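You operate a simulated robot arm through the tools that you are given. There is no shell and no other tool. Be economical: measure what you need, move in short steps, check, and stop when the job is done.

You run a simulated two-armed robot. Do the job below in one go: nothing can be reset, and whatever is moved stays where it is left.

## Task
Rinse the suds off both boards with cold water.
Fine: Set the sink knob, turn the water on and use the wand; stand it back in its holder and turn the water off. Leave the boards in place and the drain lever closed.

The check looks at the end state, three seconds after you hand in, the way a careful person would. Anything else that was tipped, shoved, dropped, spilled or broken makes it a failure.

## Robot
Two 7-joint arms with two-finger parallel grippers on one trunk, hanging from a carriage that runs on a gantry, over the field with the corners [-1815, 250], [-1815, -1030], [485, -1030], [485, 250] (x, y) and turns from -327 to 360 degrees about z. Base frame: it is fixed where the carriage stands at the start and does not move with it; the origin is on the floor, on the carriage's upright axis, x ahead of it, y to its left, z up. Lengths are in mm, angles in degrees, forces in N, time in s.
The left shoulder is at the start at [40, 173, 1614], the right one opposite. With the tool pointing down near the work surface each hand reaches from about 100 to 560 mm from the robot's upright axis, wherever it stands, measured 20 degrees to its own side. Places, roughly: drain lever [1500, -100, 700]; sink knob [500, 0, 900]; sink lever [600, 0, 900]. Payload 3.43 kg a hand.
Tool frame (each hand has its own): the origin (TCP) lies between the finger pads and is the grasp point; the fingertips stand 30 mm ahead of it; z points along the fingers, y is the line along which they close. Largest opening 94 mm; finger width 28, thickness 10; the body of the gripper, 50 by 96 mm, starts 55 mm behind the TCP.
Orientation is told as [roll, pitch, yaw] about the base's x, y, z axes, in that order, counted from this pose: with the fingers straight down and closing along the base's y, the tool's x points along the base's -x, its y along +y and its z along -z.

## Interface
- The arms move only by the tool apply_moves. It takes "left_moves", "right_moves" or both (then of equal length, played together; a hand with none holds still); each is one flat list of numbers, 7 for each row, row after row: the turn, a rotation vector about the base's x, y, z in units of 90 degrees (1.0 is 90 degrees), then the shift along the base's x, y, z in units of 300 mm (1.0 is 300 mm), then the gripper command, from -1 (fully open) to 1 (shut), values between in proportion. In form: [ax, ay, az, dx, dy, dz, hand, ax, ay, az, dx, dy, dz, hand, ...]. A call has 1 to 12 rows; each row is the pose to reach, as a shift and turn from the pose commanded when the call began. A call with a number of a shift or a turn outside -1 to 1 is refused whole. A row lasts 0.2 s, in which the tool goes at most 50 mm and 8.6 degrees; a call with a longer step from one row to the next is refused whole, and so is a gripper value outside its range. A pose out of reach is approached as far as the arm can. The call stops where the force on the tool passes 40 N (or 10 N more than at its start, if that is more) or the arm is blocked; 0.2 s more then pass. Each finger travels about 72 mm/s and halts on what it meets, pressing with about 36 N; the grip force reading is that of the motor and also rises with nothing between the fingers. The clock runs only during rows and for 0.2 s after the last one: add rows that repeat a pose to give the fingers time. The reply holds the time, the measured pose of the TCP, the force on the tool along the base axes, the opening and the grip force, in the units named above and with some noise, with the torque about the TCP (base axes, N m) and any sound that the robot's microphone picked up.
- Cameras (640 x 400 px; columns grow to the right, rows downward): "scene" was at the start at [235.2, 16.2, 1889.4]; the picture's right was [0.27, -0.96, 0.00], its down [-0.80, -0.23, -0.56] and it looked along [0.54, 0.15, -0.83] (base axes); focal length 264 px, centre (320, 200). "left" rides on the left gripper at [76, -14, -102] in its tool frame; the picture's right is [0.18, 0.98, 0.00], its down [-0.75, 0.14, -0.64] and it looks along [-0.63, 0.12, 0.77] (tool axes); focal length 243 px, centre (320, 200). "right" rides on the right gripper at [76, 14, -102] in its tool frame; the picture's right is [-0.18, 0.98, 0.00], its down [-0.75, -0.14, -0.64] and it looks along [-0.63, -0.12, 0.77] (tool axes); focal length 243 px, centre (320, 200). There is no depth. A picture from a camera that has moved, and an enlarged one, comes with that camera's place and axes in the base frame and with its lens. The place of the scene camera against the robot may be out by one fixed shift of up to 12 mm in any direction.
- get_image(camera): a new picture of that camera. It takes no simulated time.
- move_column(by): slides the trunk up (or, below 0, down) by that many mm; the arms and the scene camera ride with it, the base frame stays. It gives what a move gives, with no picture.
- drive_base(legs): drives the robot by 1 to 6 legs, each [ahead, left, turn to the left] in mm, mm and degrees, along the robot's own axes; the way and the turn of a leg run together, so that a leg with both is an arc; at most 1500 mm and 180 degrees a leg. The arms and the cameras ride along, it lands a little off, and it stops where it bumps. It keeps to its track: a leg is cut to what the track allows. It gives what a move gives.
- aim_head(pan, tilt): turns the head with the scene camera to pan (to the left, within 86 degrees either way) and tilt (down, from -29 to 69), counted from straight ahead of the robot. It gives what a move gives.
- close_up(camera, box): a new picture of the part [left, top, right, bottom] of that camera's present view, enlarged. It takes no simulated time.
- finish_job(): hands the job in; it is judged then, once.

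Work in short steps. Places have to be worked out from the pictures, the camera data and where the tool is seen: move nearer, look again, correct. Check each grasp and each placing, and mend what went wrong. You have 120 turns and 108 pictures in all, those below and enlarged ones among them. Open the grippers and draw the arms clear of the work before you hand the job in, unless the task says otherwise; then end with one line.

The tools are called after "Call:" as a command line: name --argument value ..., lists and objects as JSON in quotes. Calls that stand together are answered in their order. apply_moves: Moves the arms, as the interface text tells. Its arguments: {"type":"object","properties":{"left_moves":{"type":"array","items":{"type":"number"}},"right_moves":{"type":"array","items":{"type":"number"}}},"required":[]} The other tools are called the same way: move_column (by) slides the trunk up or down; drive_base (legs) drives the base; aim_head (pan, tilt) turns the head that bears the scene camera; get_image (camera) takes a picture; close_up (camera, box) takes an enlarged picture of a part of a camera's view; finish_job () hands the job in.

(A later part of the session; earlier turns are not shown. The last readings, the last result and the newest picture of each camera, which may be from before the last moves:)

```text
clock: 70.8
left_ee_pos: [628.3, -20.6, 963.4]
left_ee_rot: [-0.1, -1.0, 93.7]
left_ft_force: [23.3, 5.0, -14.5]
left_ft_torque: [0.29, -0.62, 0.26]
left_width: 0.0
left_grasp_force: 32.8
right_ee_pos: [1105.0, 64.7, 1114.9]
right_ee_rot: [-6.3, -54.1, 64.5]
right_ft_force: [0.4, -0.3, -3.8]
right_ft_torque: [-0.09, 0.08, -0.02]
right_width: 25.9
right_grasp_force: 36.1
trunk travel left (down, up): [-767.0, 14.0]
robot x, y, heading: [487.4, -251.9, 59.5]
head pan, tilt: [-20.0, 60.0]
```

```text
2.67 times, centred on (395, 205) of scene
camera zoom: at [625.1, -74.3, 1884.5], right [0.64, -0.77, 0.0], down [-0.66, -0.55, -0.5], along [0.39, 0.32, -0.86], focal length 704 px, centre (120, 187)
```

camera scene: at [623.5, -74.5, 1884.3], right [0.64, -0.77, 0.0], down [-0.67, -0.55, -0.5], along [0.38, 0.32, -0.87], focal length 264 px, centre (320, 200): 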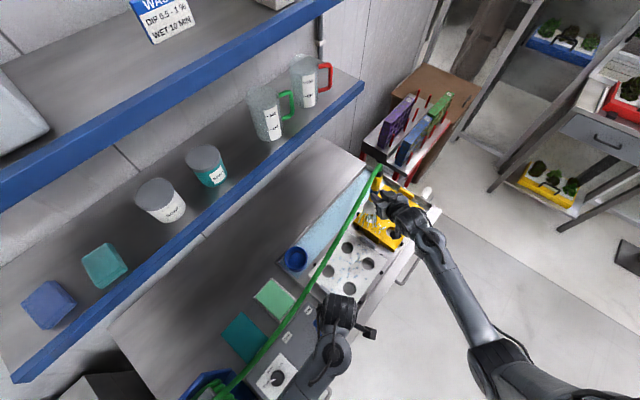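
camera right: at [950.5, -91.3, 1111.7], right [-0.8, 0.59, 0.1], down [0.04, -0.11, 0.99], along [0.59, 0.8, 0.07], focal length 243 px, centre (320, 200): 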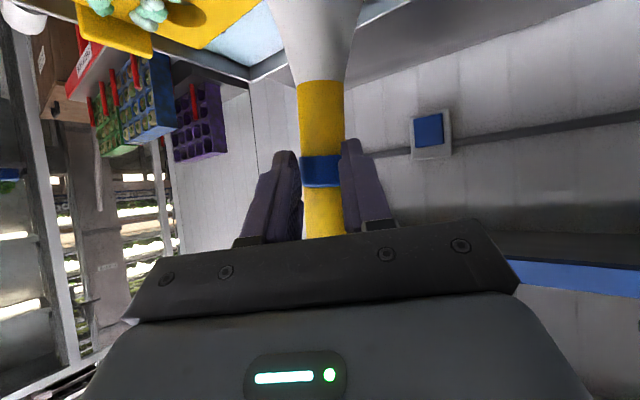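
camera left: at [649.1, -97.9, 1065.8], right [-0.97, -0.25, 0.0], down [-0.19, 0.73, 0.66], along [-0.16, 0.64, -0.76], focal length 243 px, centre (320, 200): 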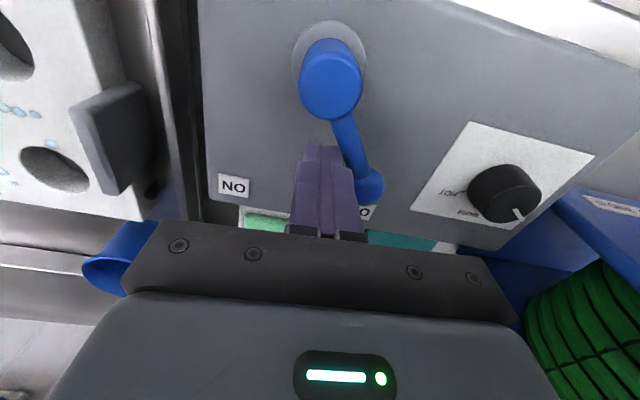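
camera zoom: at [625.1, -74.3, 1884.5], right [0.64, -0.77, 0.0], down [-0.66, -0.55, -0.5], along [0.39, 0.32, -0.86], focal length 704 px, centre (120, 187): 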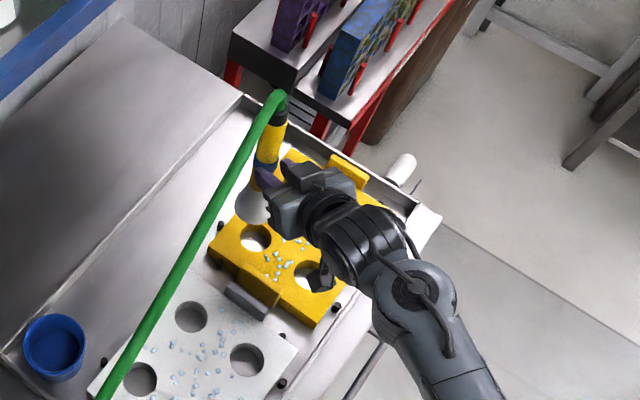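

Water is off and the lever is back at its OFF spot. I withdraw the left hand up and away, then bring the wand back over the holder.

Call:
apply_moves --left_moves '[0, 0, 0, 0.04, 0, 0, 1, 0, 0, 0, 0.05, 0, 0.12, 1, 0, 0, 0, 0.05, 0, 0.27, 1, 0, 0, 0, 0.02, 0, 0.42, 1, 0, 0, 0, -0.08, 0, 0.5, 1, 0, 0, 0, -0.18, 0, 0.52, 1, 0, 0, 0, -0.23, 0, 0.52, 1, 0, 0, 0, -0.23, 0, 0.52, 1, 0, 0, 0, -0.23, 0, 0.52, 1, 0, 0, 0, -0.23, 0, 0.52, 1, 0, 0, 0, -0.23, 0, 0.52, 1, 0, 0, 0, -0.23, 0, 0.52, 1]' --right_moves '[0, 0, 0, 0, 0, 0, 1, 0, 0, 0, 0, 0, 0, 1, 0, 0, 0, 0, 0, 0, 1, 0, 0, 0, 0, 0, 0, 1, 0, 0, 0, 0, 0, 0, 1, 0, 0, 0, -0.139, 0.046, 0.01, 1, 0, 0, 0, -0.278, 0.092, 0.02, 1, 0, 0, 0, -0.417, 0.138, 0.03, 1, 0, 0, 0, -0.556, 0.184, 0.04, 1, 0, 0, 0, -0.695, 0.23, 0.05, 1, 0, 0, 0, -0.834, 0.276, 0.06, 1, 0, 0, 0, -0.97, 0.32, 0.07, 1]'

Call:
get_image --camera "left"

Call:
close_up --camera "scene" --box '[220, 190, 400, 310]'

Call:
get_image --camera "right"

```text
clock: 73.5
left_ee_pos: [554.7, -20.8, 1117.1]
left_ee_rot: [0.6, -1.0, 93.9]
left_ft_force: [-0.4, -0.2, 0.4]
left_ft_torque: [-0.02, -0.01, -0.01]
left_width: 0.4
left_grasp_force: 32.9
right_ee_pos: [810.5, 159.9, 1134.5]
right_ee_rot: [-6.0, -54.0, 64.4]
right_ft_force: [0.0, 0.1, -3.1]
right_ft_torque: [-0.15, 0.07, 0.03]
right_width: 25.1
right_grasp_force: 35.9
trunk travel left (down, up): [-767.0, 14.0]
robot x, y, heading: [482.1, -252.8, 59.7]
head pan, tilt: [-20.0, 60.0]
```

```text
45 pictures are left
camera left: at [575.6, -98.3, 1219.9], right [-0.97, -0.25, 0.01], down [-0.18, 0.73, 0.65], along [-0.17, 0.63, -0.76], focal length 243 px, centre (320, 200)
```

left: 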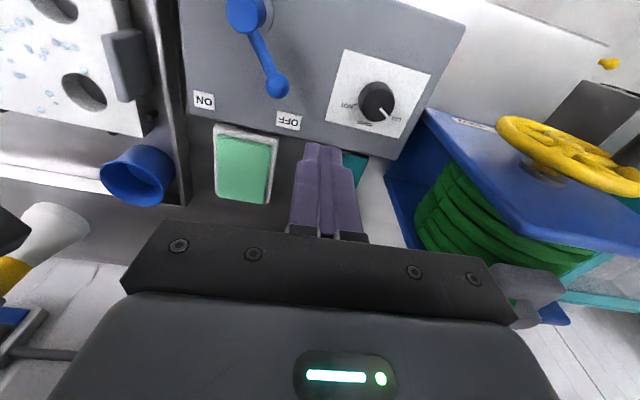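

```text
3.33 times, centred on (310, 250) of scene
camera zoom: at [623.4, -74.4, 1884.3], right [0.64, -0.77, 0.0], down [-0.67, -0.55, -0.5], along [0.38, 0.32, -0.87], focal length 880 px, centre (353, 33)
```

zoom: 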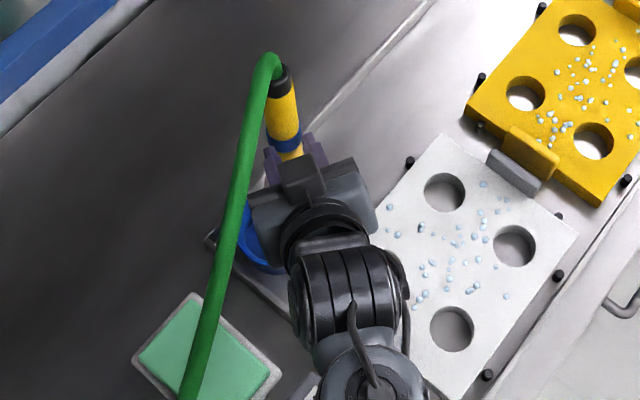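

```text
43 pictures are left
camera right: at [734.7, 55.3, 1132.2], right [-0.8, 0.59, 0.09], down [0.03, -0.11, 0.99], along [0.6, 0.8, 0.07], focal length 243 px, centre (320, 200)
```

right: 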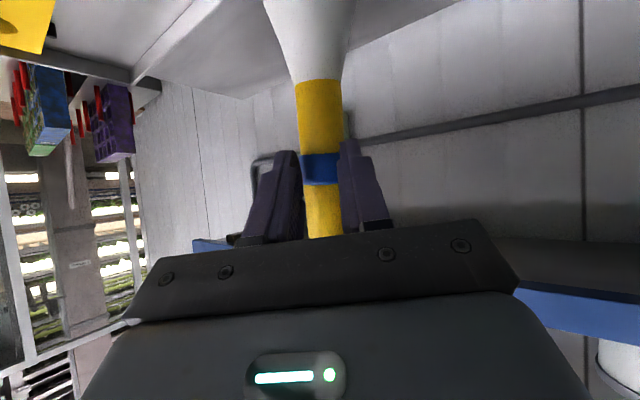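

I zoom on cup and nozzle in the left camera to align them.

Call:
close_up --camera "left" --box '[0, 120, 200, 260]'

```text
2.86 times, centred on (100, 190) of left
camera zoom: at [575.6, -98.3, 1219.9], right [-0.97, -0.25, 0.01], down [-0.18, 0.73, 0.65], along [-0.17, 0.63, -0.76], focal length 693 px, centre (949, 229)
```

zoom: 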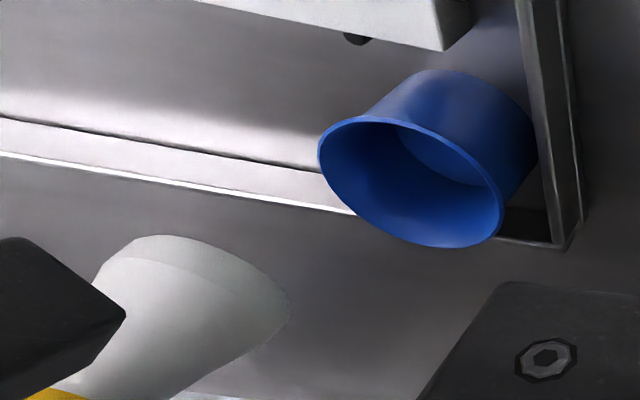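

Estimates: cup centre ≈[788,177], rim z≈930; nozzle face ≈[806,170,1017]. I shift the wand -18/+7 mm to align; I'll lower with the column so the arm's wrist limit doesn't deflect it. Left hand goes up a bit first.

Call:
apply_moves --right_moves '[0, 0, 0, -0.02, 0.01, 0, 1, 0, 0, 0, -0.04, 0.015, 0, 1, 0, 0, 0, -0.06, 0.023, 0, 1, 0, 0, 0, -0.06, 0.023, 0, 1]' --left_moves '[0, 0, 0, -0.02, -0.03, 0.06, 1, 0, 0, 0, -0.04, -0.06, 0.12, 1, 0, 0, 0, -0.04, -0.08, 0.18, 1, 0, 0, 0, -0.04, -0.08, 0.18, 1]'

Call:
get_image --camera "left"

```text
clock: 74.5
left_ee_pos: [541.6, -46.8, 1171.9]
left_ee_rot: [0.5, -1.0, 93.7]
left_ft_force: [0.1, -0.6, 0.3]
left_ft_torque: [0.01, 0.0, 0.01]
left_width: 0.0
left_grasp_force: 32.9
right_ee_pos: [793.2, 167.6, 1135.6]
right_ee_rot: [-5.9, -54.0, 64.4]
right_ft_force: [0.4, 0.1, -3.0]
right_ft_torque: [-0.12, 0.06, 0.0]
right_width: 25.3
right_grasp_force: 36.0
trunk travel left (down, up): [-767.0, 14.0]
robot x, y, heading: [485.8, -249.1, 59.8]
head pan, tilt: [-20.0, 60.0]
```

```text
41 pictures are left
camera left: at [562.9, -123.4, 1273.7], right [-0.97, -0.25, 0.01], down [-0.18, 0.73, 0.65], along [-0.17, 0.63, -0.76], focal length 243 px, centre (320, 200)
```

left: 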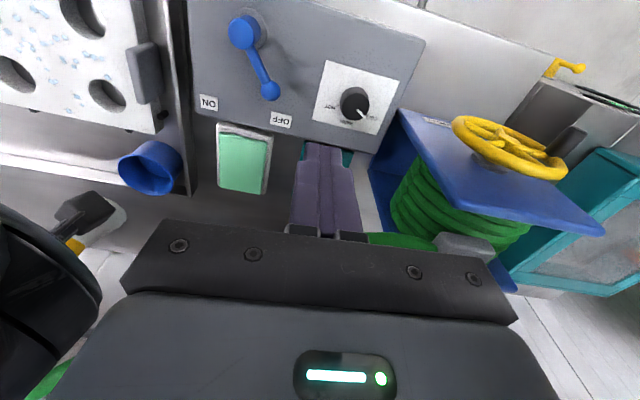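

Aligned to within a few mm by two views. I lower the column 75 mm so the nozzle sits just over the rim, and check.

Call:
move_column --by -75

Call:
get_image --camera "left"

Call:
get_image --camera "right"

Call:
close_up --camera "scene" --box '[220, 190, 400, 310]'

```text
clock: 75.6
left_ee_pos: [541.7, -46.1, 1097.6]
left_ee_rot: [0.5, -0.8, 93.8]
left_ft_force: [-0.6, -0.2, 0.7]
left_ft_torque: [0.03, 0.01, 0.01]
left_width: 0.0
left_grasp_force: 32.9
right_ee_pos: [793.2, 166.9, 1060.2]
right_ee_rot: [-5.9, -54.0, 64.3]
right_ft_force: [0.4, -0.8, -3.1]
right_ft_torque: [-0.08, 0.06, -0.04]
right_width: 25.1
right_grasp_force: 36.1
trunk travel left (down, up): [-692.0, 89.0]
robot x, y, heading: [486.9, -250.8, 59.9]
head pan, tilt: [-20.0, 60.0]
```

```text
40 pictures are left
camera left: at [562.9, -123.3, 1198.7], right [-0.97, -0.25, 0.01], down [-0.18, 0.73, 0.65], along [-0.17, 0.63, -0.76], focal length 243 px, centre (320, 200)
```

left: 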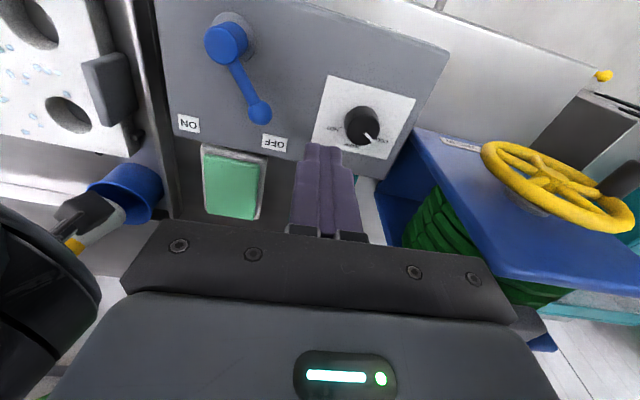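

```text
39 pictures are left
camera right: at [716.6, 62.8, 1058.3], right [-0.8, 0.59, 0.09], down [0.03, -0.11, 0.99], along [0.6, 0.8, 0.07], focal length 243 px, centre (320, 200)
```

right: 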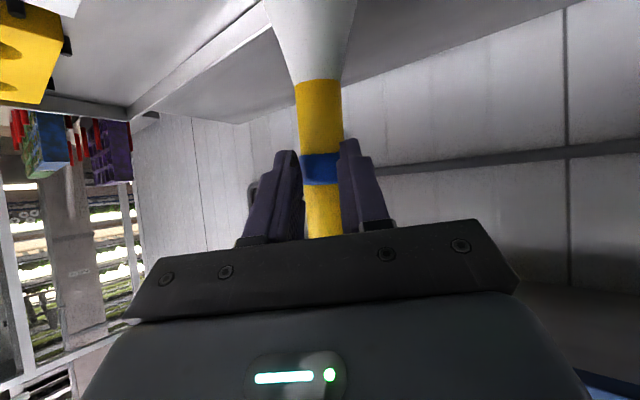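

```text
3.33 times, centred on (310, 250) of scene
camera zoom: at [623.6, -74.4, 1809.4], right [0.64, -0.77, 0.0], down [-0.67, -0.55, -0.5], along [0.38, 0.32, -0.87], focal length 880 px, centre (353, 33)
```

zoom: 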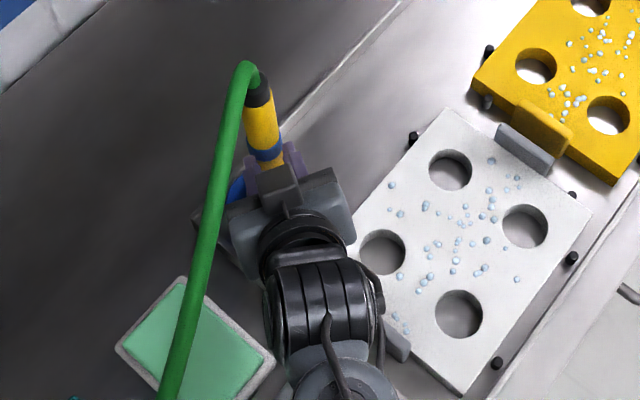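

Zoom on the nozzle and rim.

Call:
close_up --camera "left" --box '[40, 150, 180, 260]'

```text
3.64 times, centred on (110, 205) of left
camera zoom: at [562.9, -123.3, 1198.7], right [-0.97, -0.25, 0.01], down [-0.18, 0.73, 0.65], along [-0.17, 0.63, -0.76], focal length 882 px, centre (1084, 182)
```

zoom: 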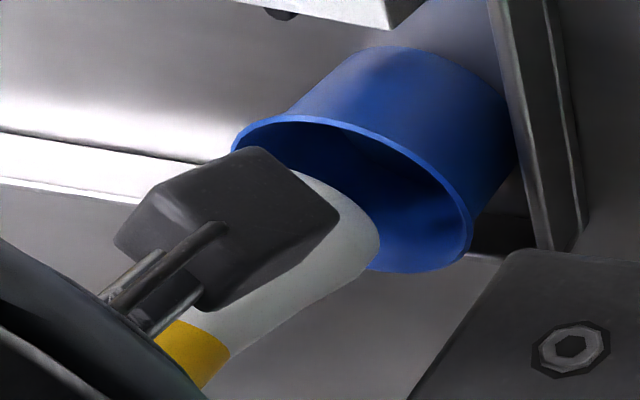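

The nozzle is heading into the cup opening. I lower 30 mm more and check the forces.

Call:
move_column --by -30

Call:
close_up --camera "left" --box '[20, 150, 180, 280]'

Call:
get_image --camera "right"

```text
clock: 76.3
left_ee_pos: [543.0, -45.7, 1067.0]
left_ee_rot: [0.5, -0.9, 93.9]
left_ft_force: [0.7, 0.3, -0.4]
left_ft_torque: [-0.03, -0.01, -0.02]
left_width: 0.0
left_grasp_force: 32.3
right_ee_pos: [794.0, 167.5, 1030.2]
right_ee_rot: [-6.0, -54.0, 64.5]
right_ft_force: [-0.3, -0.5, -0.6]
right_ft_torque: [-0.05, 0.01, 0.01]
right_width: 0.2
right_grasp_force: 32.6
trunk travel left (down, up): [-662.0, 119.0]
robot x, y, heading: [480.1, -254.0, 59.6]
head pan, tilt: [-20.0, 60.0]
```

```text
3.08 times, centred on (100, 215) of left
camera zoom: at [563.1, -123.1, 1168.7], right [-0.97, -0.25, 0.01], down [-0.18, 0.73, 0.65], along [-0.17, 0.63, -0.76], focal length 746 px, centre (997, 154)
```

zoom: 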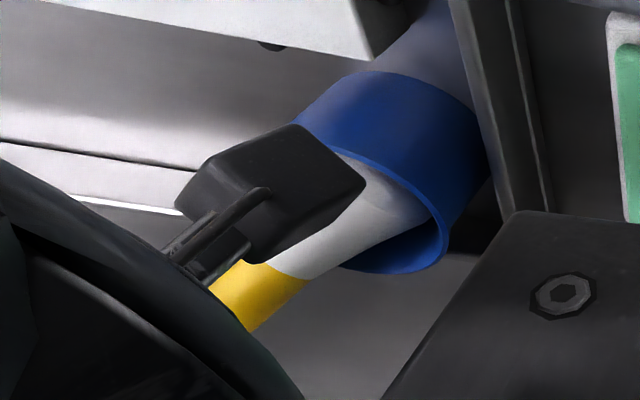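

```text
35 pictures are left
camera right: at [717.2, 63.1, 1028.4], right [-0.8, 0.59, 0.09], down [0.03, -0.11, 0.99], along [0.6, 0.8, 0.07], focal length 243 px, centre (320, 200)
```

right: 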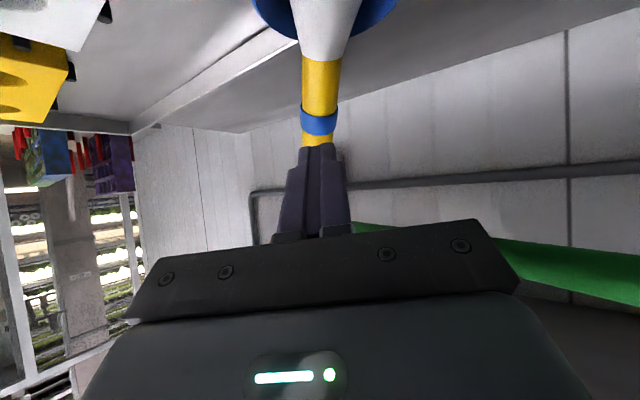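

The wand slid off the fingertips and dropped into its cup, apparently standing. I look before withdrawing.

Call:
close_up --camera "scene" --box '[200, 170, 400, 310]'

```text
2.86 times, centred on (300, 240) of scene
camera zoom: at [623.7, -74.4, 1779.4], right [0.64, -0.77, 0.0], down [-0.67, -0.55, -0.5], along [0.38, 0.32, -0.87], focal length 754 px, centre (377, 86)
```

zoom: 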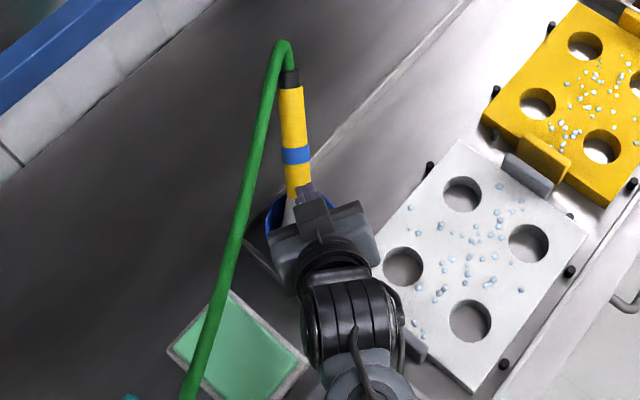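

Wand stands in the cup leaning away from the hand. I draw the right hand straight back along its axis.

Call:
apply_moves --right_moves '[0, 0, 0, -0.03, -0.06, 0.05, 1, 0, 0, 0, -0.07, -0.14, 0.11, 1, 0, 0, 0, -0.12, -0.25, 0.2, 1, 0, 0, 0, -0.16, -0.34, 0.28, 1, 0, 0, 0, -0.16, -0.46, 0.36, 1]'

Call:
close_up --camera "scene" --box '[200, 170, 400, 310]'

Call:
get_image --camera "right"

```text
clock: 77.0
left_ee_pos: [539.4, -50.2, 1067.6]
left_ee_rot: [0.7, -0.5, 93.2]
left_ft_force: [-2.0, -0.5, 0.1]
left_ft_torque: [-0.04, -0.14, -0.01]
left_width: 0.0
left_grasp_force: 32.8
right_ee_pos: [776.6, 114.7, 1069.2]
right_ee_rot: [-6.9, -53.8, 64.7]
right_ft_force: [-0.6, 0.1, 0.4]
right_ft_torque: [-0.02, 0.02, -0.02]
right_width: 0.0
right_grasp_force: 32.8
trunk travel left (down, up): [-662.0, 119.0]
robot x, y, heading: [484.9, -255.3, 59.8]
head pan, tilt: [-20.0, 60.0]
stopped in row 3 (left hand): the force on the tool passed its limit at 73 N (the readings are from after the stop); the commanded pose is now the measured one
```

```text
2.86 times, centred on (300, 240) of scene
camera zoom: at [623.7, -74.4, 1779.4], right [0.64, -0.77, 0.0], down [-0.67, -0.55, -0.5], along [0.38, 0.32, -0.87], focal length 754 px, centre (377, 86)
```

zoom: 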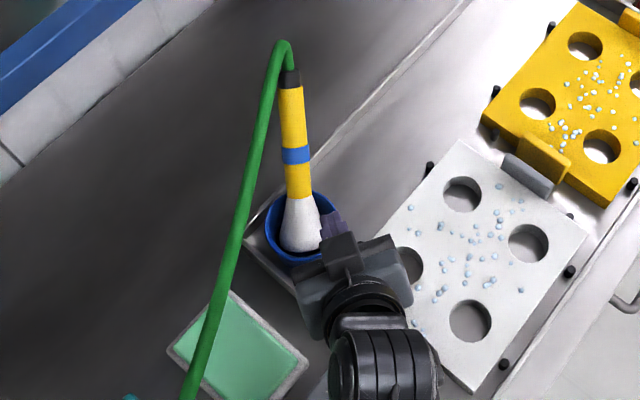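

```text
32 pictures are left
camera right: at [699.5, 10.4, 1066.9], right [-0.8, 0.6, 0.08], down [0.02, -0.1, 0.99], along [0.61, 0.79, 0.07], focal length 243 px, centre (320, 200)
```

right: 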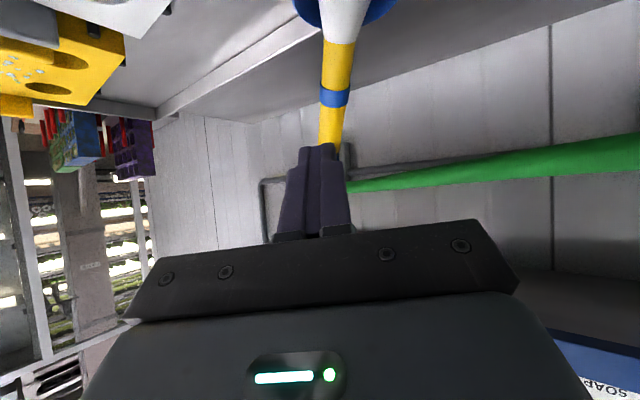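

The wand stands well in its holder. The right forearm brushed the left hand, so I take the right hand out toward +x instead, above the white board.

Call:
apply_moves --right_moves '[0, 0, 0, 0.06, -0.03, 0.05, 1, 0, 0, 0, 0.16, -0.06, 0.12, 1, 0, 0, 0, 0.28, -0.1, 0.18, 1, 0, 0, 0, 0.4, -0.16, 0.22, 1, 0, 0, 0, 0.5, -0.24, 0.24, 1, 0, 0, 0, 0.5, -0.36, 0.26, 1]'

Call:
get_image --camera "scene"

Call:
get_image --camera "left"

```text
clock: 78.4
left_ee_pos: [539.9, -50.3, 1067.2]
left_ee_rot: [0.8, -0.4, 93.3]
left_ft_force: [-0.3, 0.4, -0.1]
left_ft_torque: [-0.01, -0.04, -0.01]
left_width: 0.0
left_grasp_force: 33.8
right_ee_pos: [923.9, 4.9, 1147.3]
right_ee_rot: [-7.0, -53.9, 64.7]
right_ft_force: [-0.1, 0.5, -0.2]
right_ft_torque: [-0.04, 0.01, -0.02]
right_width: 0.0
right_grasp_force: 33.3
trunk travel left (down, up): [-662.0, 119.0]
robot x, y, heading: [485.1, -250.0, 60.0]
head pan, tilt: [-20.0, 60.0]
```

```text
31 pictures are left
camera scene: at [623.5, -74.7, 1779.3], right [0.64, -0.77, 0.0], down [-0.67, -0.55, -0.5], along [0.38, 0.32, -0.87], focal length 264 px, centre (320, 200)
```

scene: 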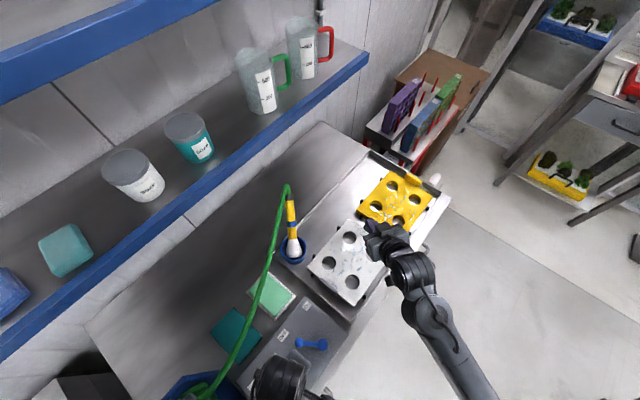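

```text
30 pictures are left
camera left: at [560.3, -127.1, 1169.8], right [-0.97, -0.24, 0.01], down [-0.17, 0.74, 0.65], along [-0.16, 0.63, -0.76], focal length 243 px, centre (320, 200)
```

left: 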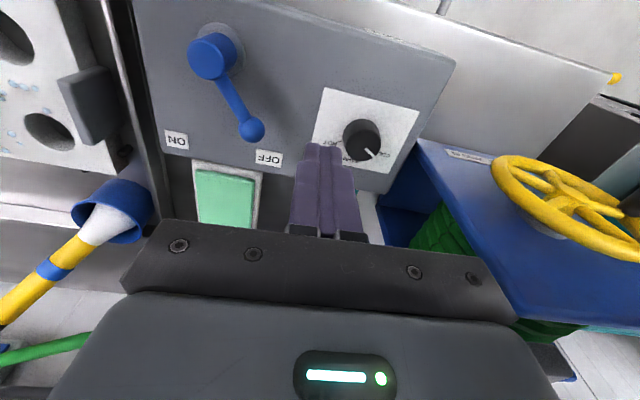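

All clear, but the wand may lean more than it did originally. I look closely at it.

Call:
close_up --camera "scene" --box '[230, 170, 350, 280]'

Call:
close_up --camera "left" --box '[0, 140, 200, 370]'

Call:
get_image --camera "right"

```text
3.64 times, centred on (290, 225) of scene
camera zoom: at [623.5, -74.7, 1779.3], right [0.64, -0.77, 0.0], down [-0.67, -0.55, -0.5], along [0.38, 0.32, -0.87], focal length 960 px, centre (429, 109)
```

zoom: 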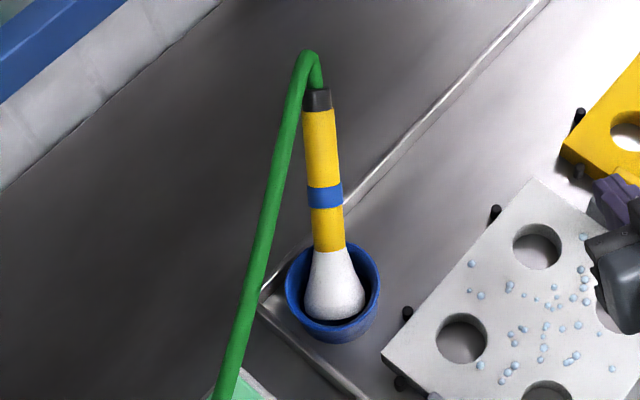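

```text
1.74 times, centred on (100, 255) of left
camera zoom: at [560.3, -127.1, 1169.8], right [-0.97, -0.24, 0.01], down [-0.17, 0.74, 0.65], along [-0.16, 0.63, -0.76], focal length 422 px, centre (703, 104)
```

zoom: 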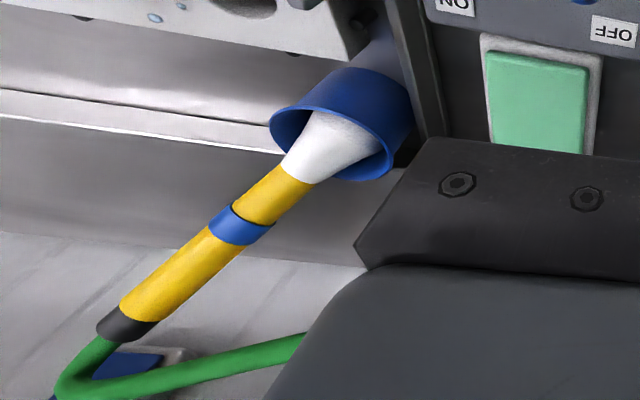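

```text
27 pictures are left
camera right: at [847.7, -99.0, 1145.1], right [-0.8, 0.6, 0.08], down [0.02, -0.1, 0.99], along [0.61, 0.79, 0.07], focal length 243 px, centre (320, 200)
```

right: 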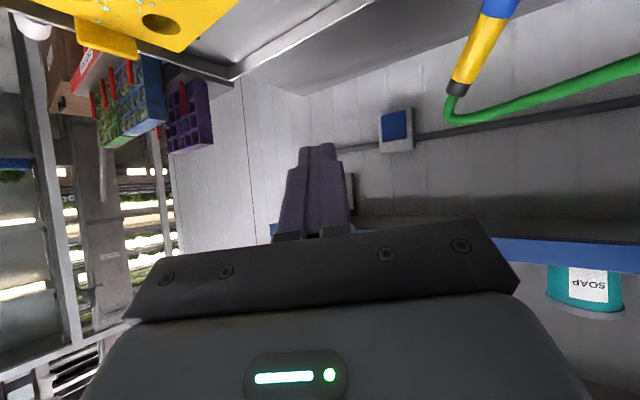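

The wand is leaning ~50° on the cup rim (collar ≈[899,288,1040], grip/nozzle junction ≈[813,207,945]) - not properly standing. I'll regrip and upright it. First I move the left hand up and back for clearance, and bring the right hand near with fingers open.

Call:
apply_moves --left_moves '[0, 0, 0, 0, 0, 0.08, 1, 0, 0, 0, -0.05, 0, 0.16, 1, 0, 0, 0, -0.13, -0.02, 0.24, 1, 0, 0, 0, -0.21, -0.03, 0.25, 1, 0, 0, 0, -0.3, -0.03, 0.25, 1, 0, 0, 0, -0.3, -0.03, 0.25, 1, 0, 0, 0, -0.3, -0.03, 0.25, 1, 0, 0, 0, -0.3, -0.03, 0.25, 1, 0, 0, 0, -0.3, -0.03, 0.25, 1]' --right_moves '[0, 0, 0, 0, 0, 0, -0.5, 0, 0, 0, 0, 0, 0, -0.5, 0, 0, 0, 0, 0, 0, -0.5, 0, 0, 0, 0, 0, 0, -0.5, 0, 0, 0, -0.08, 0.1, -0.06, -0.5, 0, 0, 0, -0.16, 0.2, -0.12, -0.5, 0, 0, 0, -0.24, 0.3, -0.18, -0.5, 0, 0, 0, -0.32, 0.41, -0.25, -0.5, 0, 0, 0, -0.39, 0.513, -0.333, -0.5]'

Call:
get_image --camera "right"

Call:
get_image --camera "scene"

```text
clock: 80.4
left_ee_pos: [489.4, -56.3, 1129.5]
left_ee_rot: [0.8, -0.5, 93.2]
left_ft_force: [0.0, 0.6, -0.4]
left_ft_torque: [-0.06, 0.03, -0.02]
left_width: 0.0
left_grasp_force: 33.3
left hand out of reach, approached as far as the arm can: row 2, 3, 4, 5, 6, 7, 8, 9
right_ee_pos: [808.4, 160.2, 1047.7]
right_ee_rot: [-6.7, -54.0, 64.6]
right_ft_force: [0.2, 0.7, -0.2]
right_ft_torque: [0.0, 0.0, 0.01]
right_width: 70.6
right_grasp_force: 0.1
trunk travel left (down, up): [-662.0, 119.0]
robot x, y, heading: [485.9, -251.0, 60.1]
head pan, tilt: [-20.0, 60.0]
```

```text
26 pictures are left
camera right: at [730.7, 57.5, 1045.3], right [-0.8, 0.6, 0.08], down [0.02, -0.1, 0.99], along [0.61, 0.79, 0.07], focal length 243 px, centre (320, 200)
```

right: 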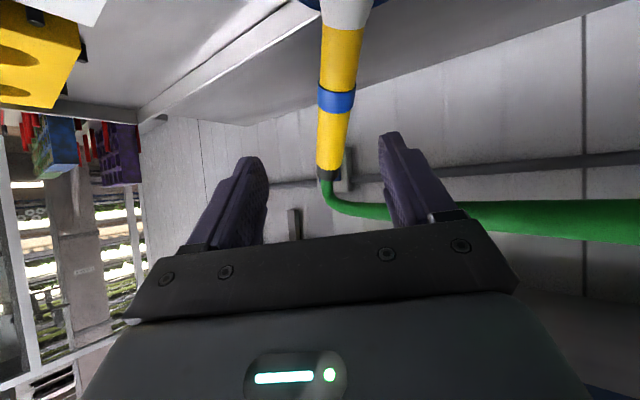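

```text
25 pictures are left
camera scene: at [623.5, -74.2, 1779.5], right [0.64, -0.77, 0.0], down [-0.67, -0.55, -0.5], along [0.38, 0.32, -0.87], focal length 264 px, centre (320, 200)
```

scene: 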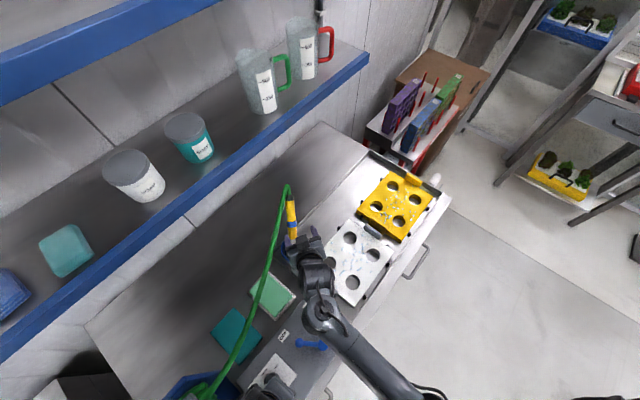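

Blue band ≈[842,234,977] lies right on the tool's approach line. I advance 112 mm and close.

Call:
apply_moves --right_moves '[0, 0, 0, 0.034, 0.069, -0.055, -0.5, 0, 0, 0, 0.069, 0.138, -0.11, -0.5, 0, 0, 0, 0.103, 0.208, -0.165, -0.5, 0, 0, 0, 0.135, 0.273, -0.222, -0.5]'

Call:
get_image --camera "right"

```text
clock: 81.4
left_ee_pos: [487.0, -55.0, 1130.1]
left_ee_rot: [0.8, -0.6, 93.2]
left_ft_force: [0.5, -0.3, -0.1]
left_ft_torque: [0.01, 0.02, 0.0]
left_width: 0.0
left_grasp_force: 32.8
right_ee_pos: [855.3, 227.4, 965.8]
right_ee_rot: [-9.5, -52.8, 67.3]
right_ft_force: [-17.3, 6.1, 7.7]
right_ft_torque: [0.18, 0.54, 0.0]
right_width: 80.1
right_grasp_force: 8.5
trunk travel left (down, up): [-662.0, 119.0]
robot x, y, heading: [485.3, -250.2, 59.5]
head pan, tilt: [-20.0, 60.0]
```

```text
24 pictures are left
camera right: at [778.4, 122.3, 964.8], right [-0.8, 0.6, 0.05], down [0.0, -0.07, 1.0], along [0.6, 0.8, 0.06], focal length 243 px, centre (320, 200)
```

right: 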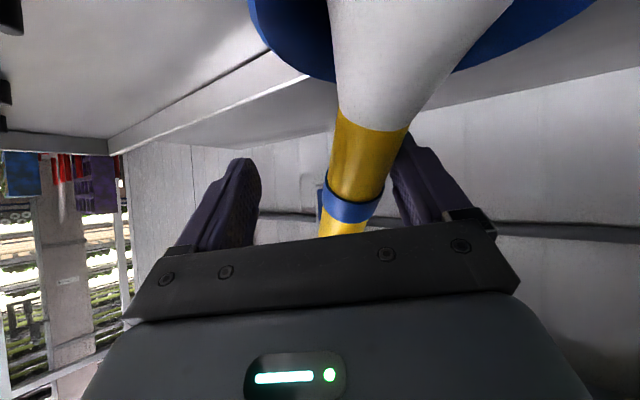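

The arm drifted ~12 mm at its limit but the wand is between the fingers. I close on it.

Call:
apply_moves --right_moves '[0, 0, 0, 0, 0, 0, 1, 0, 0, 0, -0.01, 0, 0.02, 1, 0, 0, 0, -0.01, 0, 0.03, 1, 0, 0, 0, -0.01, 0, 0.03, 1, 0, 0, 0, -0.01, 0, 0.03, 1]'

Call:
get_image --camera "right"

```text
clock: 82.6
left_ee_pos: [487.7, -56.6, 1130.8]
left_ee_rot: [0.8, -0.6, 93.2]
left_ft_force: [-0.6, -0.2, -0.2]
left_ft_torque: [0.01, 0.0, -0.02]
left_width: 0.0
left_grasp_force: 32.7
right_ee_pos: [866.0, 227.7, 978.4]
right_ee_rot: [-10.6, -53.2, 67.1]
right_ft_force: [-8.1, 6.6, -3.2]
right_ft_torque: [0.58, 0.49, -0.87]
right_width: 48.9
right_grasp_force: 36.2
trunk travel left (down, up): [-662.0, 119.0]
robot x, y, heading: [488.0, -253.7, 59.8]
head pan, tilt: [-20.0, 60.0]
```

```text
23 pictures are left
camera right: at [787.9, 124.8, 977.1], right [-0.79, 0.61, 0.04], down [-0.01, -0.08, 1.0], along [0.61, 0.79, 0.07], focal length 243 px, centre (320, 200)
```

right: 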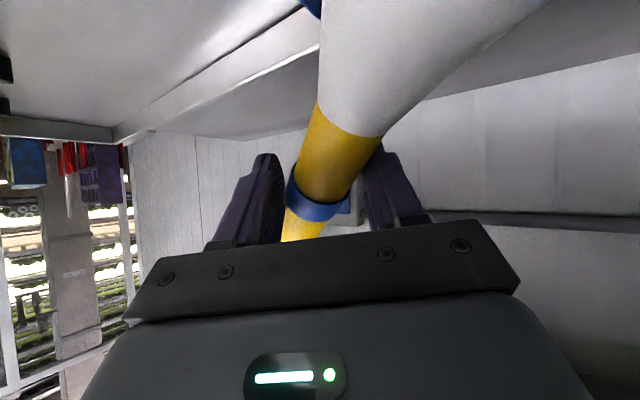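

Gripped, though skewed. I swing the hand back over the cup along an arc about the nozzle so the wand comes upright, watching forces.

Call:
apply_moves --right_moves '[0, 0, 0, -0.05, -0.04, 0.05, 1, 0, 0, 0, -0.1, -0.08, 0.09, 1, 0, 0, 0, -0.15, -0.12, 0.12, 1, 0, 0, 0, -0.2, -0.16, 0.14, 1, 0, 0, 0, -0.25, -0.2, 0.15, 1, 0, 0, 0, -0.25, -0.2, 0.15, 1]'

Call:
get_image --camera "right"

Call:
close_up --camera "scene" --box '[210, 160, 370, 300]'

```text
clock: 84.2
left_ee_pos: [488.8, -57.4, 1129.0]
left_ee_rot: [0.9, -0.5, 93.2]
left_ft_force: [1.1, -0.4, 0.6]
left_ft_torque: [-0.06, -0.03, 0.02]
left_width: 0.0
left_grasp_force: 33.5
right_ee_pos: [811.6, 164.7, 1023.9]
right_ee_rot: [-15.3, -53.8, 71.4]
right_ft_force: [0.1, -0.9, -3.4]
right_ft_torque: [0.1, -0.06, 0.0]
right_width: 33.8
right_grasp_force: 36.0
trunk travel left (down, up): [-662.0, 119.0]
robot x, y, heading: [485.1, -253.4, 59.8]
head pan, tilt: [-20.0, 60.0]
stopped in row 6 (right hand): the arm was blocked; the commanded pose is now the measured one
```

```text
22 pictures are left
camera right: at [734.1, 61.0, 1018.4], right [-0.8, 0.6, -0.01], down [-0.06, -0.07, 1.0], along [0.6, 0.79, 0.09], focal length 243 px, centre (320, 200)
```

right: 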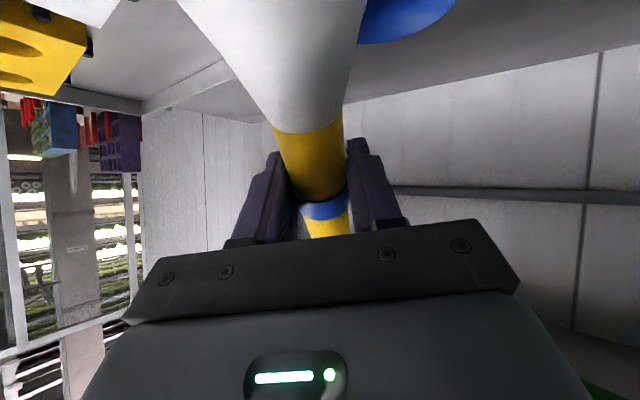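

```text
2.86 times, centred on (290, 230) of scene
camera zoom: at [623.7, -74.5, 1779.3], right [0.64, -0.77, 0.0], down [-0.67, -0.55, -0.5], along [0.38, 0.32, -0.87], focal length 754 px, centre (406, 114)
```

zoom: 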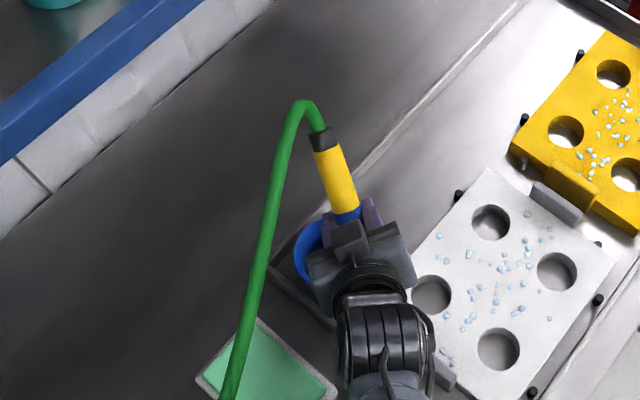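

The wand came out of the cup, held firmly (3.4 N) but still tilted ~50° in the grip. Plan: put the nozzle inside the cup again and use the cup's inner wall to pivot it upright. First lift clear and lower the trunk for a better wrist range.

Call:
apply_moves --right_moves '[0, 0, 0, 0, 0, 0.12, 1, 0, 0, 0, 0, 0, 0.26, 1, 0, 0, 0, 0.01, 0.05, 0.4, 1, 0, 0, 0, 0.02, 0.1, 0.5, 1, 0, 0, 0, 0.03, 0.17, 0.5, 1]'

Call:
move_column --by -70

Call:
get_image --camera "scene"

```text
clock: 85.4
left_ee_pos: [489.7, -56.9, 1128.3]
left_ee_rot: [0.9, -0.6, 93.2]
left_ft_force: [0.9, 0.5, 0.1]
left_ft_torque: [0.07, -0.01, 0.03]
left_width: 0.0
left_grasp_force: 32.5
right_ee_pos: [864.0, 173.3, 1140.0]
right_ee_rot: [-28.1, -50.4, 81.1]
right_ft_force: [0.2, 0.4, -3.7]
right_ft_torque: [0.17, -0.06, 0.04]
right_width: 33.7
right_grasp_force: 36.0
trunk travel left (down, up): [-662.0, 119.0]
robot x, y, heading: [484.1, -250.1, 59.8]
head pan, tilt: [-20.0, 60.0]
stopped in row 5 (right hand): the arm was blocked; the commanded pose is now the measured one
```

```text
clock: 86.5
left_ee_pos: [489.7, -56.5, 1059.9]
left_ee_rot: [0.9, -0.5, 93.3]
left_ft_force: [0.0, -0.2, 0.1]
left_ft_torque: [0.04, 0.0, -0.01]
left_width: 0.1
left_grasp_force: 32.8
right_ee_pos: [863.8, 173.1, 1069.9]
right_ee_rot: [-27.9, -50.4, 81.0]
right_ft_force: [-0.4, 0.0, -3.7]
right_ft_torque: [0.1, 0.01, -0.04]
right_width: 33.6
right_grasp_force: 35.9
trunk travel left (down, up): [-592.0, 189.0]
robot x, y, heading: [491.4, -252.1, 59.8]
head pan, tilt: [-20.0, 60.0]
```

```text
20 pictures are left
camera scene: at [623.7, -74.4, 1709.4], right [0.64, -0.77, 0.0], down [-0.67, -0.55, -0.5], along [0.38, 0.32, -0.87], focal length 264 px, centre (320, 200)
```

scene: 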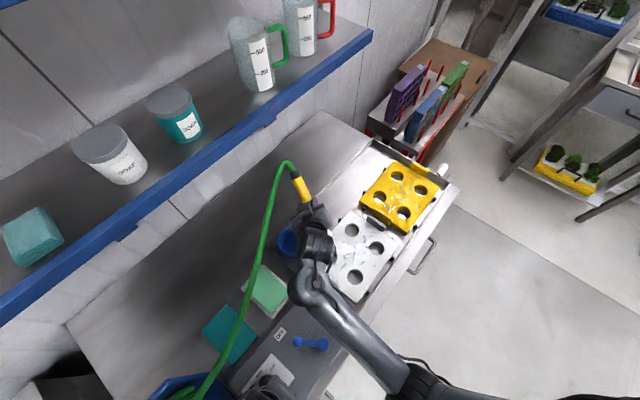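

The drift shows the right arm is limited when reaching across to the robot's left; the cup should lie ~20–30° to its right. I retract the hand a bit, shift the left hand, then turn the base +22°, keeping the wand high.

Call:
apply_moves --right_moves '[0, 0, -0.06, 0.05, -0.11, 0.03, 1, 0, 0, -0.12, 0.1, -0.22, 0.06, 1, 0, 0, -0.18, 0.15, -0.33, 0.1, 1, 0, 0, -0.22, 0.2, -0.45, 0.13, 1, 0, 0, -0.22, 0.2, -0.45, 0.13, 1]' --left_moves '[0, 0, 0, 0.04, -0.02, 0.03, 1, 0, 0, 0, 0.08, -0.04, 0.06, 1, 0, 0, 0, 0.13, -0.06, 0.1, 1, 0, 0, 0, 0.13, -0.06, 0.1, 1, 0, 0, 0, 0.13, -0.06, 0.1, 1]'

Call:
drive_base --legs '[[0, 0, 22]]'

Call:
get_image --camera "right"

Call:
get_image --camera "scene"

```text
clock: 87.8
left_ee_pos: [497.8, -77.9, 1058.4]
left_ee_rot: [0.6, -0.4, 93.0]
left_ft_force: [-0.1, 0.6, -0.2]
left_ft_torque: [-0.03, 0.01, -0.01]
left_width: 0.1
left_grasp_force: 32.8
left hand out of reach, approached as far as the arm can: row 1, 2, 3, 4, 5
right_ee_pos: [952.4, 24.0, 1116.3]
right_ee_rot: [-36.4, -50.6, 67.9]
right_ft_force: [1.0, -0.5, -3.6]
right_ft_torque: [0.11, -0.08, -0.01]
right_width: 33.6
right_grasp_force: 35.8
trunk travel left (down, up): [-592.0, 189.0]
robot x, y, heading: [485.7, -249.3, 59.8]
head pan, tilt: [-20.0, 60.0]
stopped in row 5 (right hand): the arm was blocked; the commanded pose is now the measured one
```

```text
clock: 89.4
left_ee_pos: [429.4, -85.6, 1058.0]
left_ee_rot: [0.6, -0.5, 115.4]
left_ft_force: [-0.1, 1.0, -0.2]
left_ft_torque: [0.0, 0.0, 0.02]
left_width: 0.0
left_grasp_force: 33.1
right_ee_pos: [812.3, 180.7, 1115.6]
right_ee_rot: [-36.3, -50.7, 90.1]
right_ft_force: [0.1, 0.1, -3.9]
right_ft_torque: [0.15, -0.01, 0.02]
right_width: 33.8
right_grasp_force: 36.0
trunk travel left (down, up): [-592.0, 189.0]
robot x, y, heading: [484.1, -252.5, 82.1]
head pan, tilt: [-20.0, 60.0]
```

```text
19 pictures are left
camera right: at [740.3, 74.2, 1104.1], right [-0.79, 0.57, -0.23], down [-0.27, 0.01, 0.96], along [0.55, 0.82, 0.14], focal length 243 px, centre (320, 200)
```

right: 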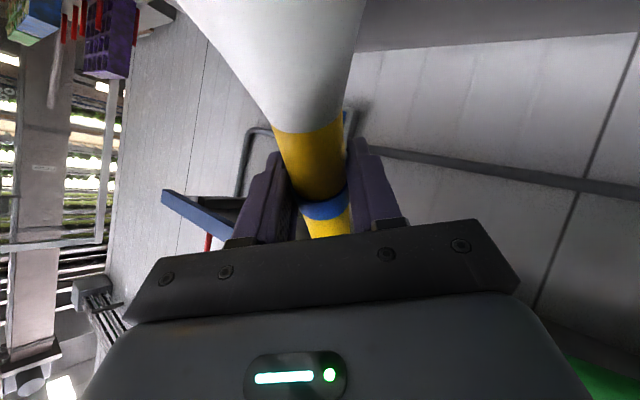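

```text
18 pictures are left
camera scene: at [545.2, -37.8, 1709.3], right [0.88, -0.47, 0.0], down [-0.41, -0.77, -0.5], along [0.23, 0.44, -0.87], focal length 264 px, centre (320, 200)
```

scene: 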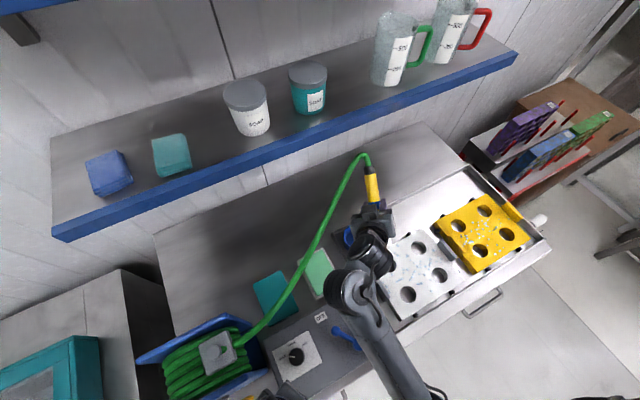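

Better region now. I try tilting the tool upward to bring the wand toward vertical, in small steps.

Call:
apply_moves --right_moves '[0.08, -0.017, 0, 0, 0, 0, 1, 0.16, -0.033, 0, 0, 0, 0, 1, 0.24, -0.05, 0, 0, 0, 0, 1, 0.32, -0.067, 0, 0, 0, 0, 1, 0.4, -0.084, 0, 0, 0, 0, 1, 0.48, -0.1, 0, 0, 0, 0, 1, 0.57, -0.119, 0, 0, 0, 0, 1]'

Call:
get_image --camera "right"

Call:
close_up --camera "scene" --box '[300, 130, 460, 270]'

```text
clock: 91.0
left_ee_pos: [431.5, -85.4, 1057.9]
left_ee_rot: [0.6, -0.6, 115.5]
left_ft_force: [0.3, -0.3, -0.8]
left_ft_torque: [-0.01, -0.03, 0.0]
left_width: 0.1
left_grasp_force: 32.6
right_ee_pos: [811.1, 181.1, 1116.3]
right_ee_rot: [-179.0, -74.3, -130.6]
right_ft_force: [-0.3, 0.2, -3.5]
right_ft_torque: [-0.04, 0.02, 0.0]
right_width: 33.4
right_grasp_force: 35.7
trunk travel left (down, up): [-592.0, 189.0]
robot x, y, heading: [486.4, -254.0, 82.1]
head pan, tilt: [-20.0, 60.0]
```

```text
17 pictures are left
camera right: at [751.1, 129.1, 1014.5], right [-0.79, 0.59, 0.17], down [-0.42, -0.72, 0.55], along [0.45, 0.36, 0.82], focal length 243 px, centre (320, 200)
```

right: 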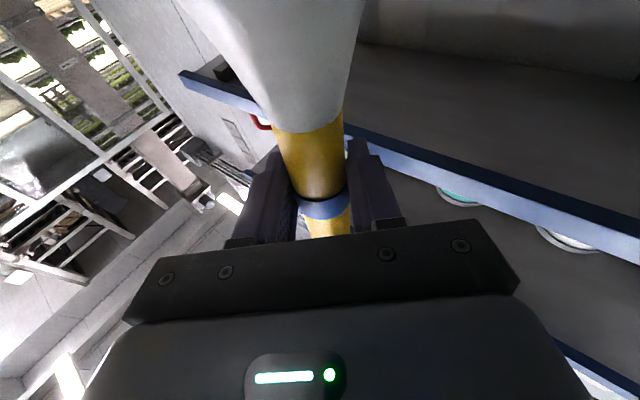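

```text
2.86 times, centred on (380, 200) of scene
camera zoom: at [545.2, -37.7, 1709.4], right [0.88, -0.47, 0.0], down [-0.41, -0.77, -0.5], along [0.23, 0.44, -0.87], focal length 754 px, centre (149, 200)
```

zoom: 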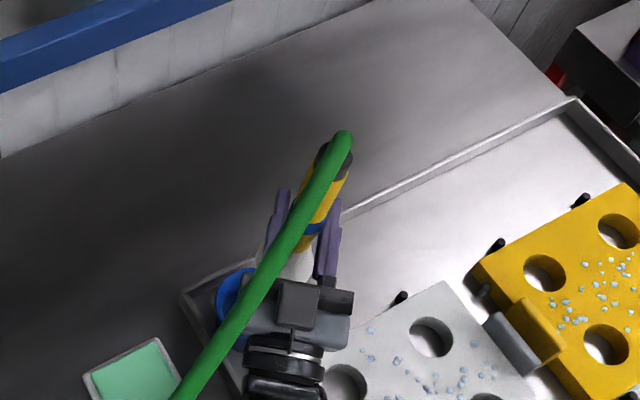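

Full tilt achieved; wand is now near vertical above the cup. I shift -16/-8 mm and lower to just over the rim, then check from the scene and left cameras.

Call:
apply_moves --right_moves '[0, 0, 0, -0.027, -0.013, 0, 1, 0, 0, 0, -0.053, -0.027, -0.06, 1, 0, 0, 0, -0.053, -0.027, -0.13, 1, 0, 0, 0, -0.053, -0.027, -0.2, 1, 0, 0, 0, -0.053, -0.027, -0.2, 1]'

Call:
close_up --camera "scene" --box '[300, 130, 460, 270]'

Call:
get_image --camera "left"

```text
clock: 92.2
left_ee_pos: [429.7, -86.0, 1057.8]
left_ee_rot: [0.6, -0.5, 115.4]
left_ft_force: [-0.1, -0.5, -1.0]
left_ft_torque: [0.02, -0.02, -0.02]
left_width: 0.0
left_grasp_force: 33.0
right_ee_pos: [794.7, 173.2, 1054.5]
right_ee_rot: [-178.8, -74.4, -130.9]
right_ft_force: [-0.7, -0.1, -4.7]
right_ft_torque: [-0.02, 0.02, 0.0]
right_width: 33.6
right_grasp_force: 35.4
trunk travel left (down, up): [-592.0, 189.0]
robot x, y, heading: [485.7, -249.7, 82.0]
head pan, tilt: [-20.0, 60.0]
```

```text
2.86 times, centred on (380, 200) of scene
camera zoom: at [545.3, -37.8, 1709.4], right [0.88, -0.47, 0.0], down [-0.41, -0.77, -0.5], along [0.23, 0.44, -0.87], focal length 754 px, centre (149, 200)
```

zoom: 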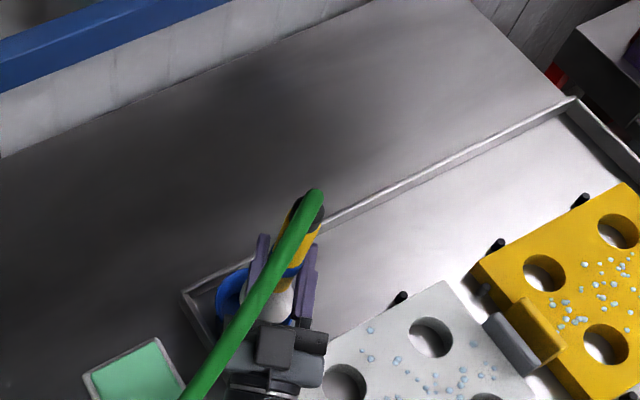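

```text
14 pictures are left
camera left: at [478.0, -149.2, 1160.3], right [-0.81, -0.59, 0.01], down [-0.44, 0.62, 0.65], along [-0.39, 0.52, -0.76], focal length 243 px, centre (320, 200)
```

left: 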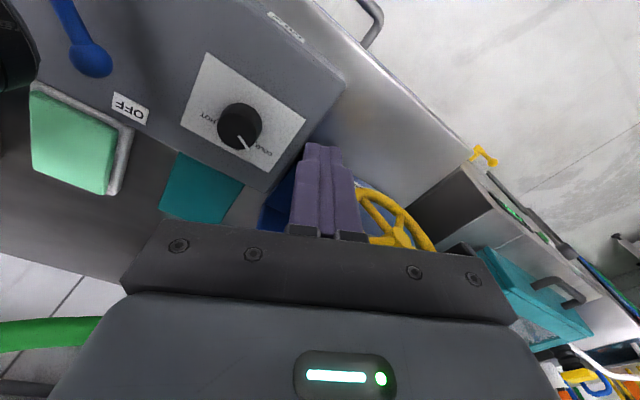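

Relative to the cup in this view the nozzle is ~(8,-9) mm off. I correct by (-7,+7) and lower 28 mm.

Call:
apply_moves --right_moves '[0, 0, 0, -0.023, 0.023, 0, 1, 0, 0, 0, -0.023, 0.023, -0.04, 1, 0, 0, 0, -0.023, 0.023, -0.08, 1, 0, 0, 0, -0.023, 0.023, -0.093, 1, 0, 0, 0, -0.023, 0.023, -0.093, 1]'

Call:
close_up --camera "scene" --box '[325, 170, 405, 230]'

Call:
get_image --camera "right"

```text
clock: 93.4
left_ee_pos: [431.4, -86.1, 1058.0]
left_ee_rot: [0.7, -0.5, 115.4]
left_ft_force: [-0.5, 0.4, -0.3]
left_ft_torque: [-0.01, 0.01, 0.03]
left_width: 0.0
left_grasp_force: 32.9
right_ee_pos: [789.0, 180.1, 1026.8]
right_ee_rot: [-178.8, -74.5, -130.9]
right_ft_force: [0.6, 0.0, -4.7]
right_ft_torque: [-0.05, 0.02, -0.02]
right_width: 33.7
right_grasp_force: 36.3
trunk travel left (down, up): [-592.0, 189.0]
robot x, y, heading: [485.4, -252.2, 82.1]
head pan, tilt: [-20.0, 60.0]
```

```text
6.67 times, centred on (365, 200) of scene
camera zoom: at [545.2, -37.8, 1709.4], right [0.88, -0.47, 0.0], down [-0.41, -0.77, -0.5], along [0.23, 0.44, -0.87], focal length 1760 px, centre (20, 200)
```

zoom: 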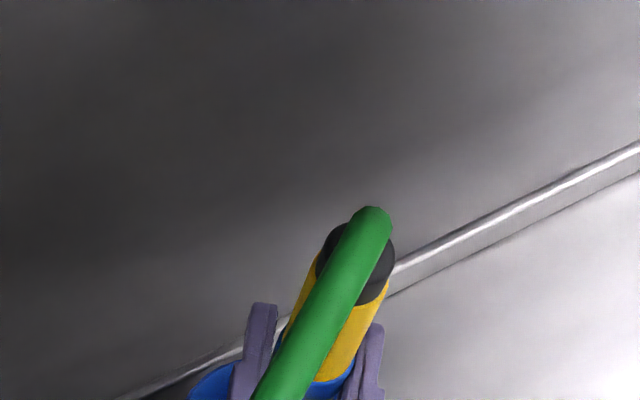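

```text
12 pictures are left
camera right: at [729.1, 126.6, 927.0], right [-0.79, 0.59, 0.17], down [-0.42, -0.72, 0.55], along [0.45, 0.36, 0.81], focal length 243 px, centre (320, 200)
```

right: 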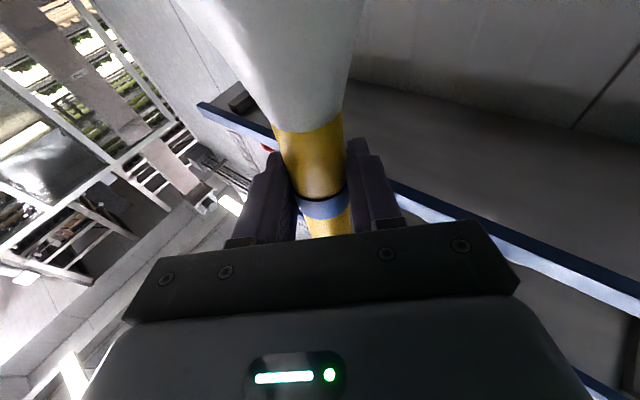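

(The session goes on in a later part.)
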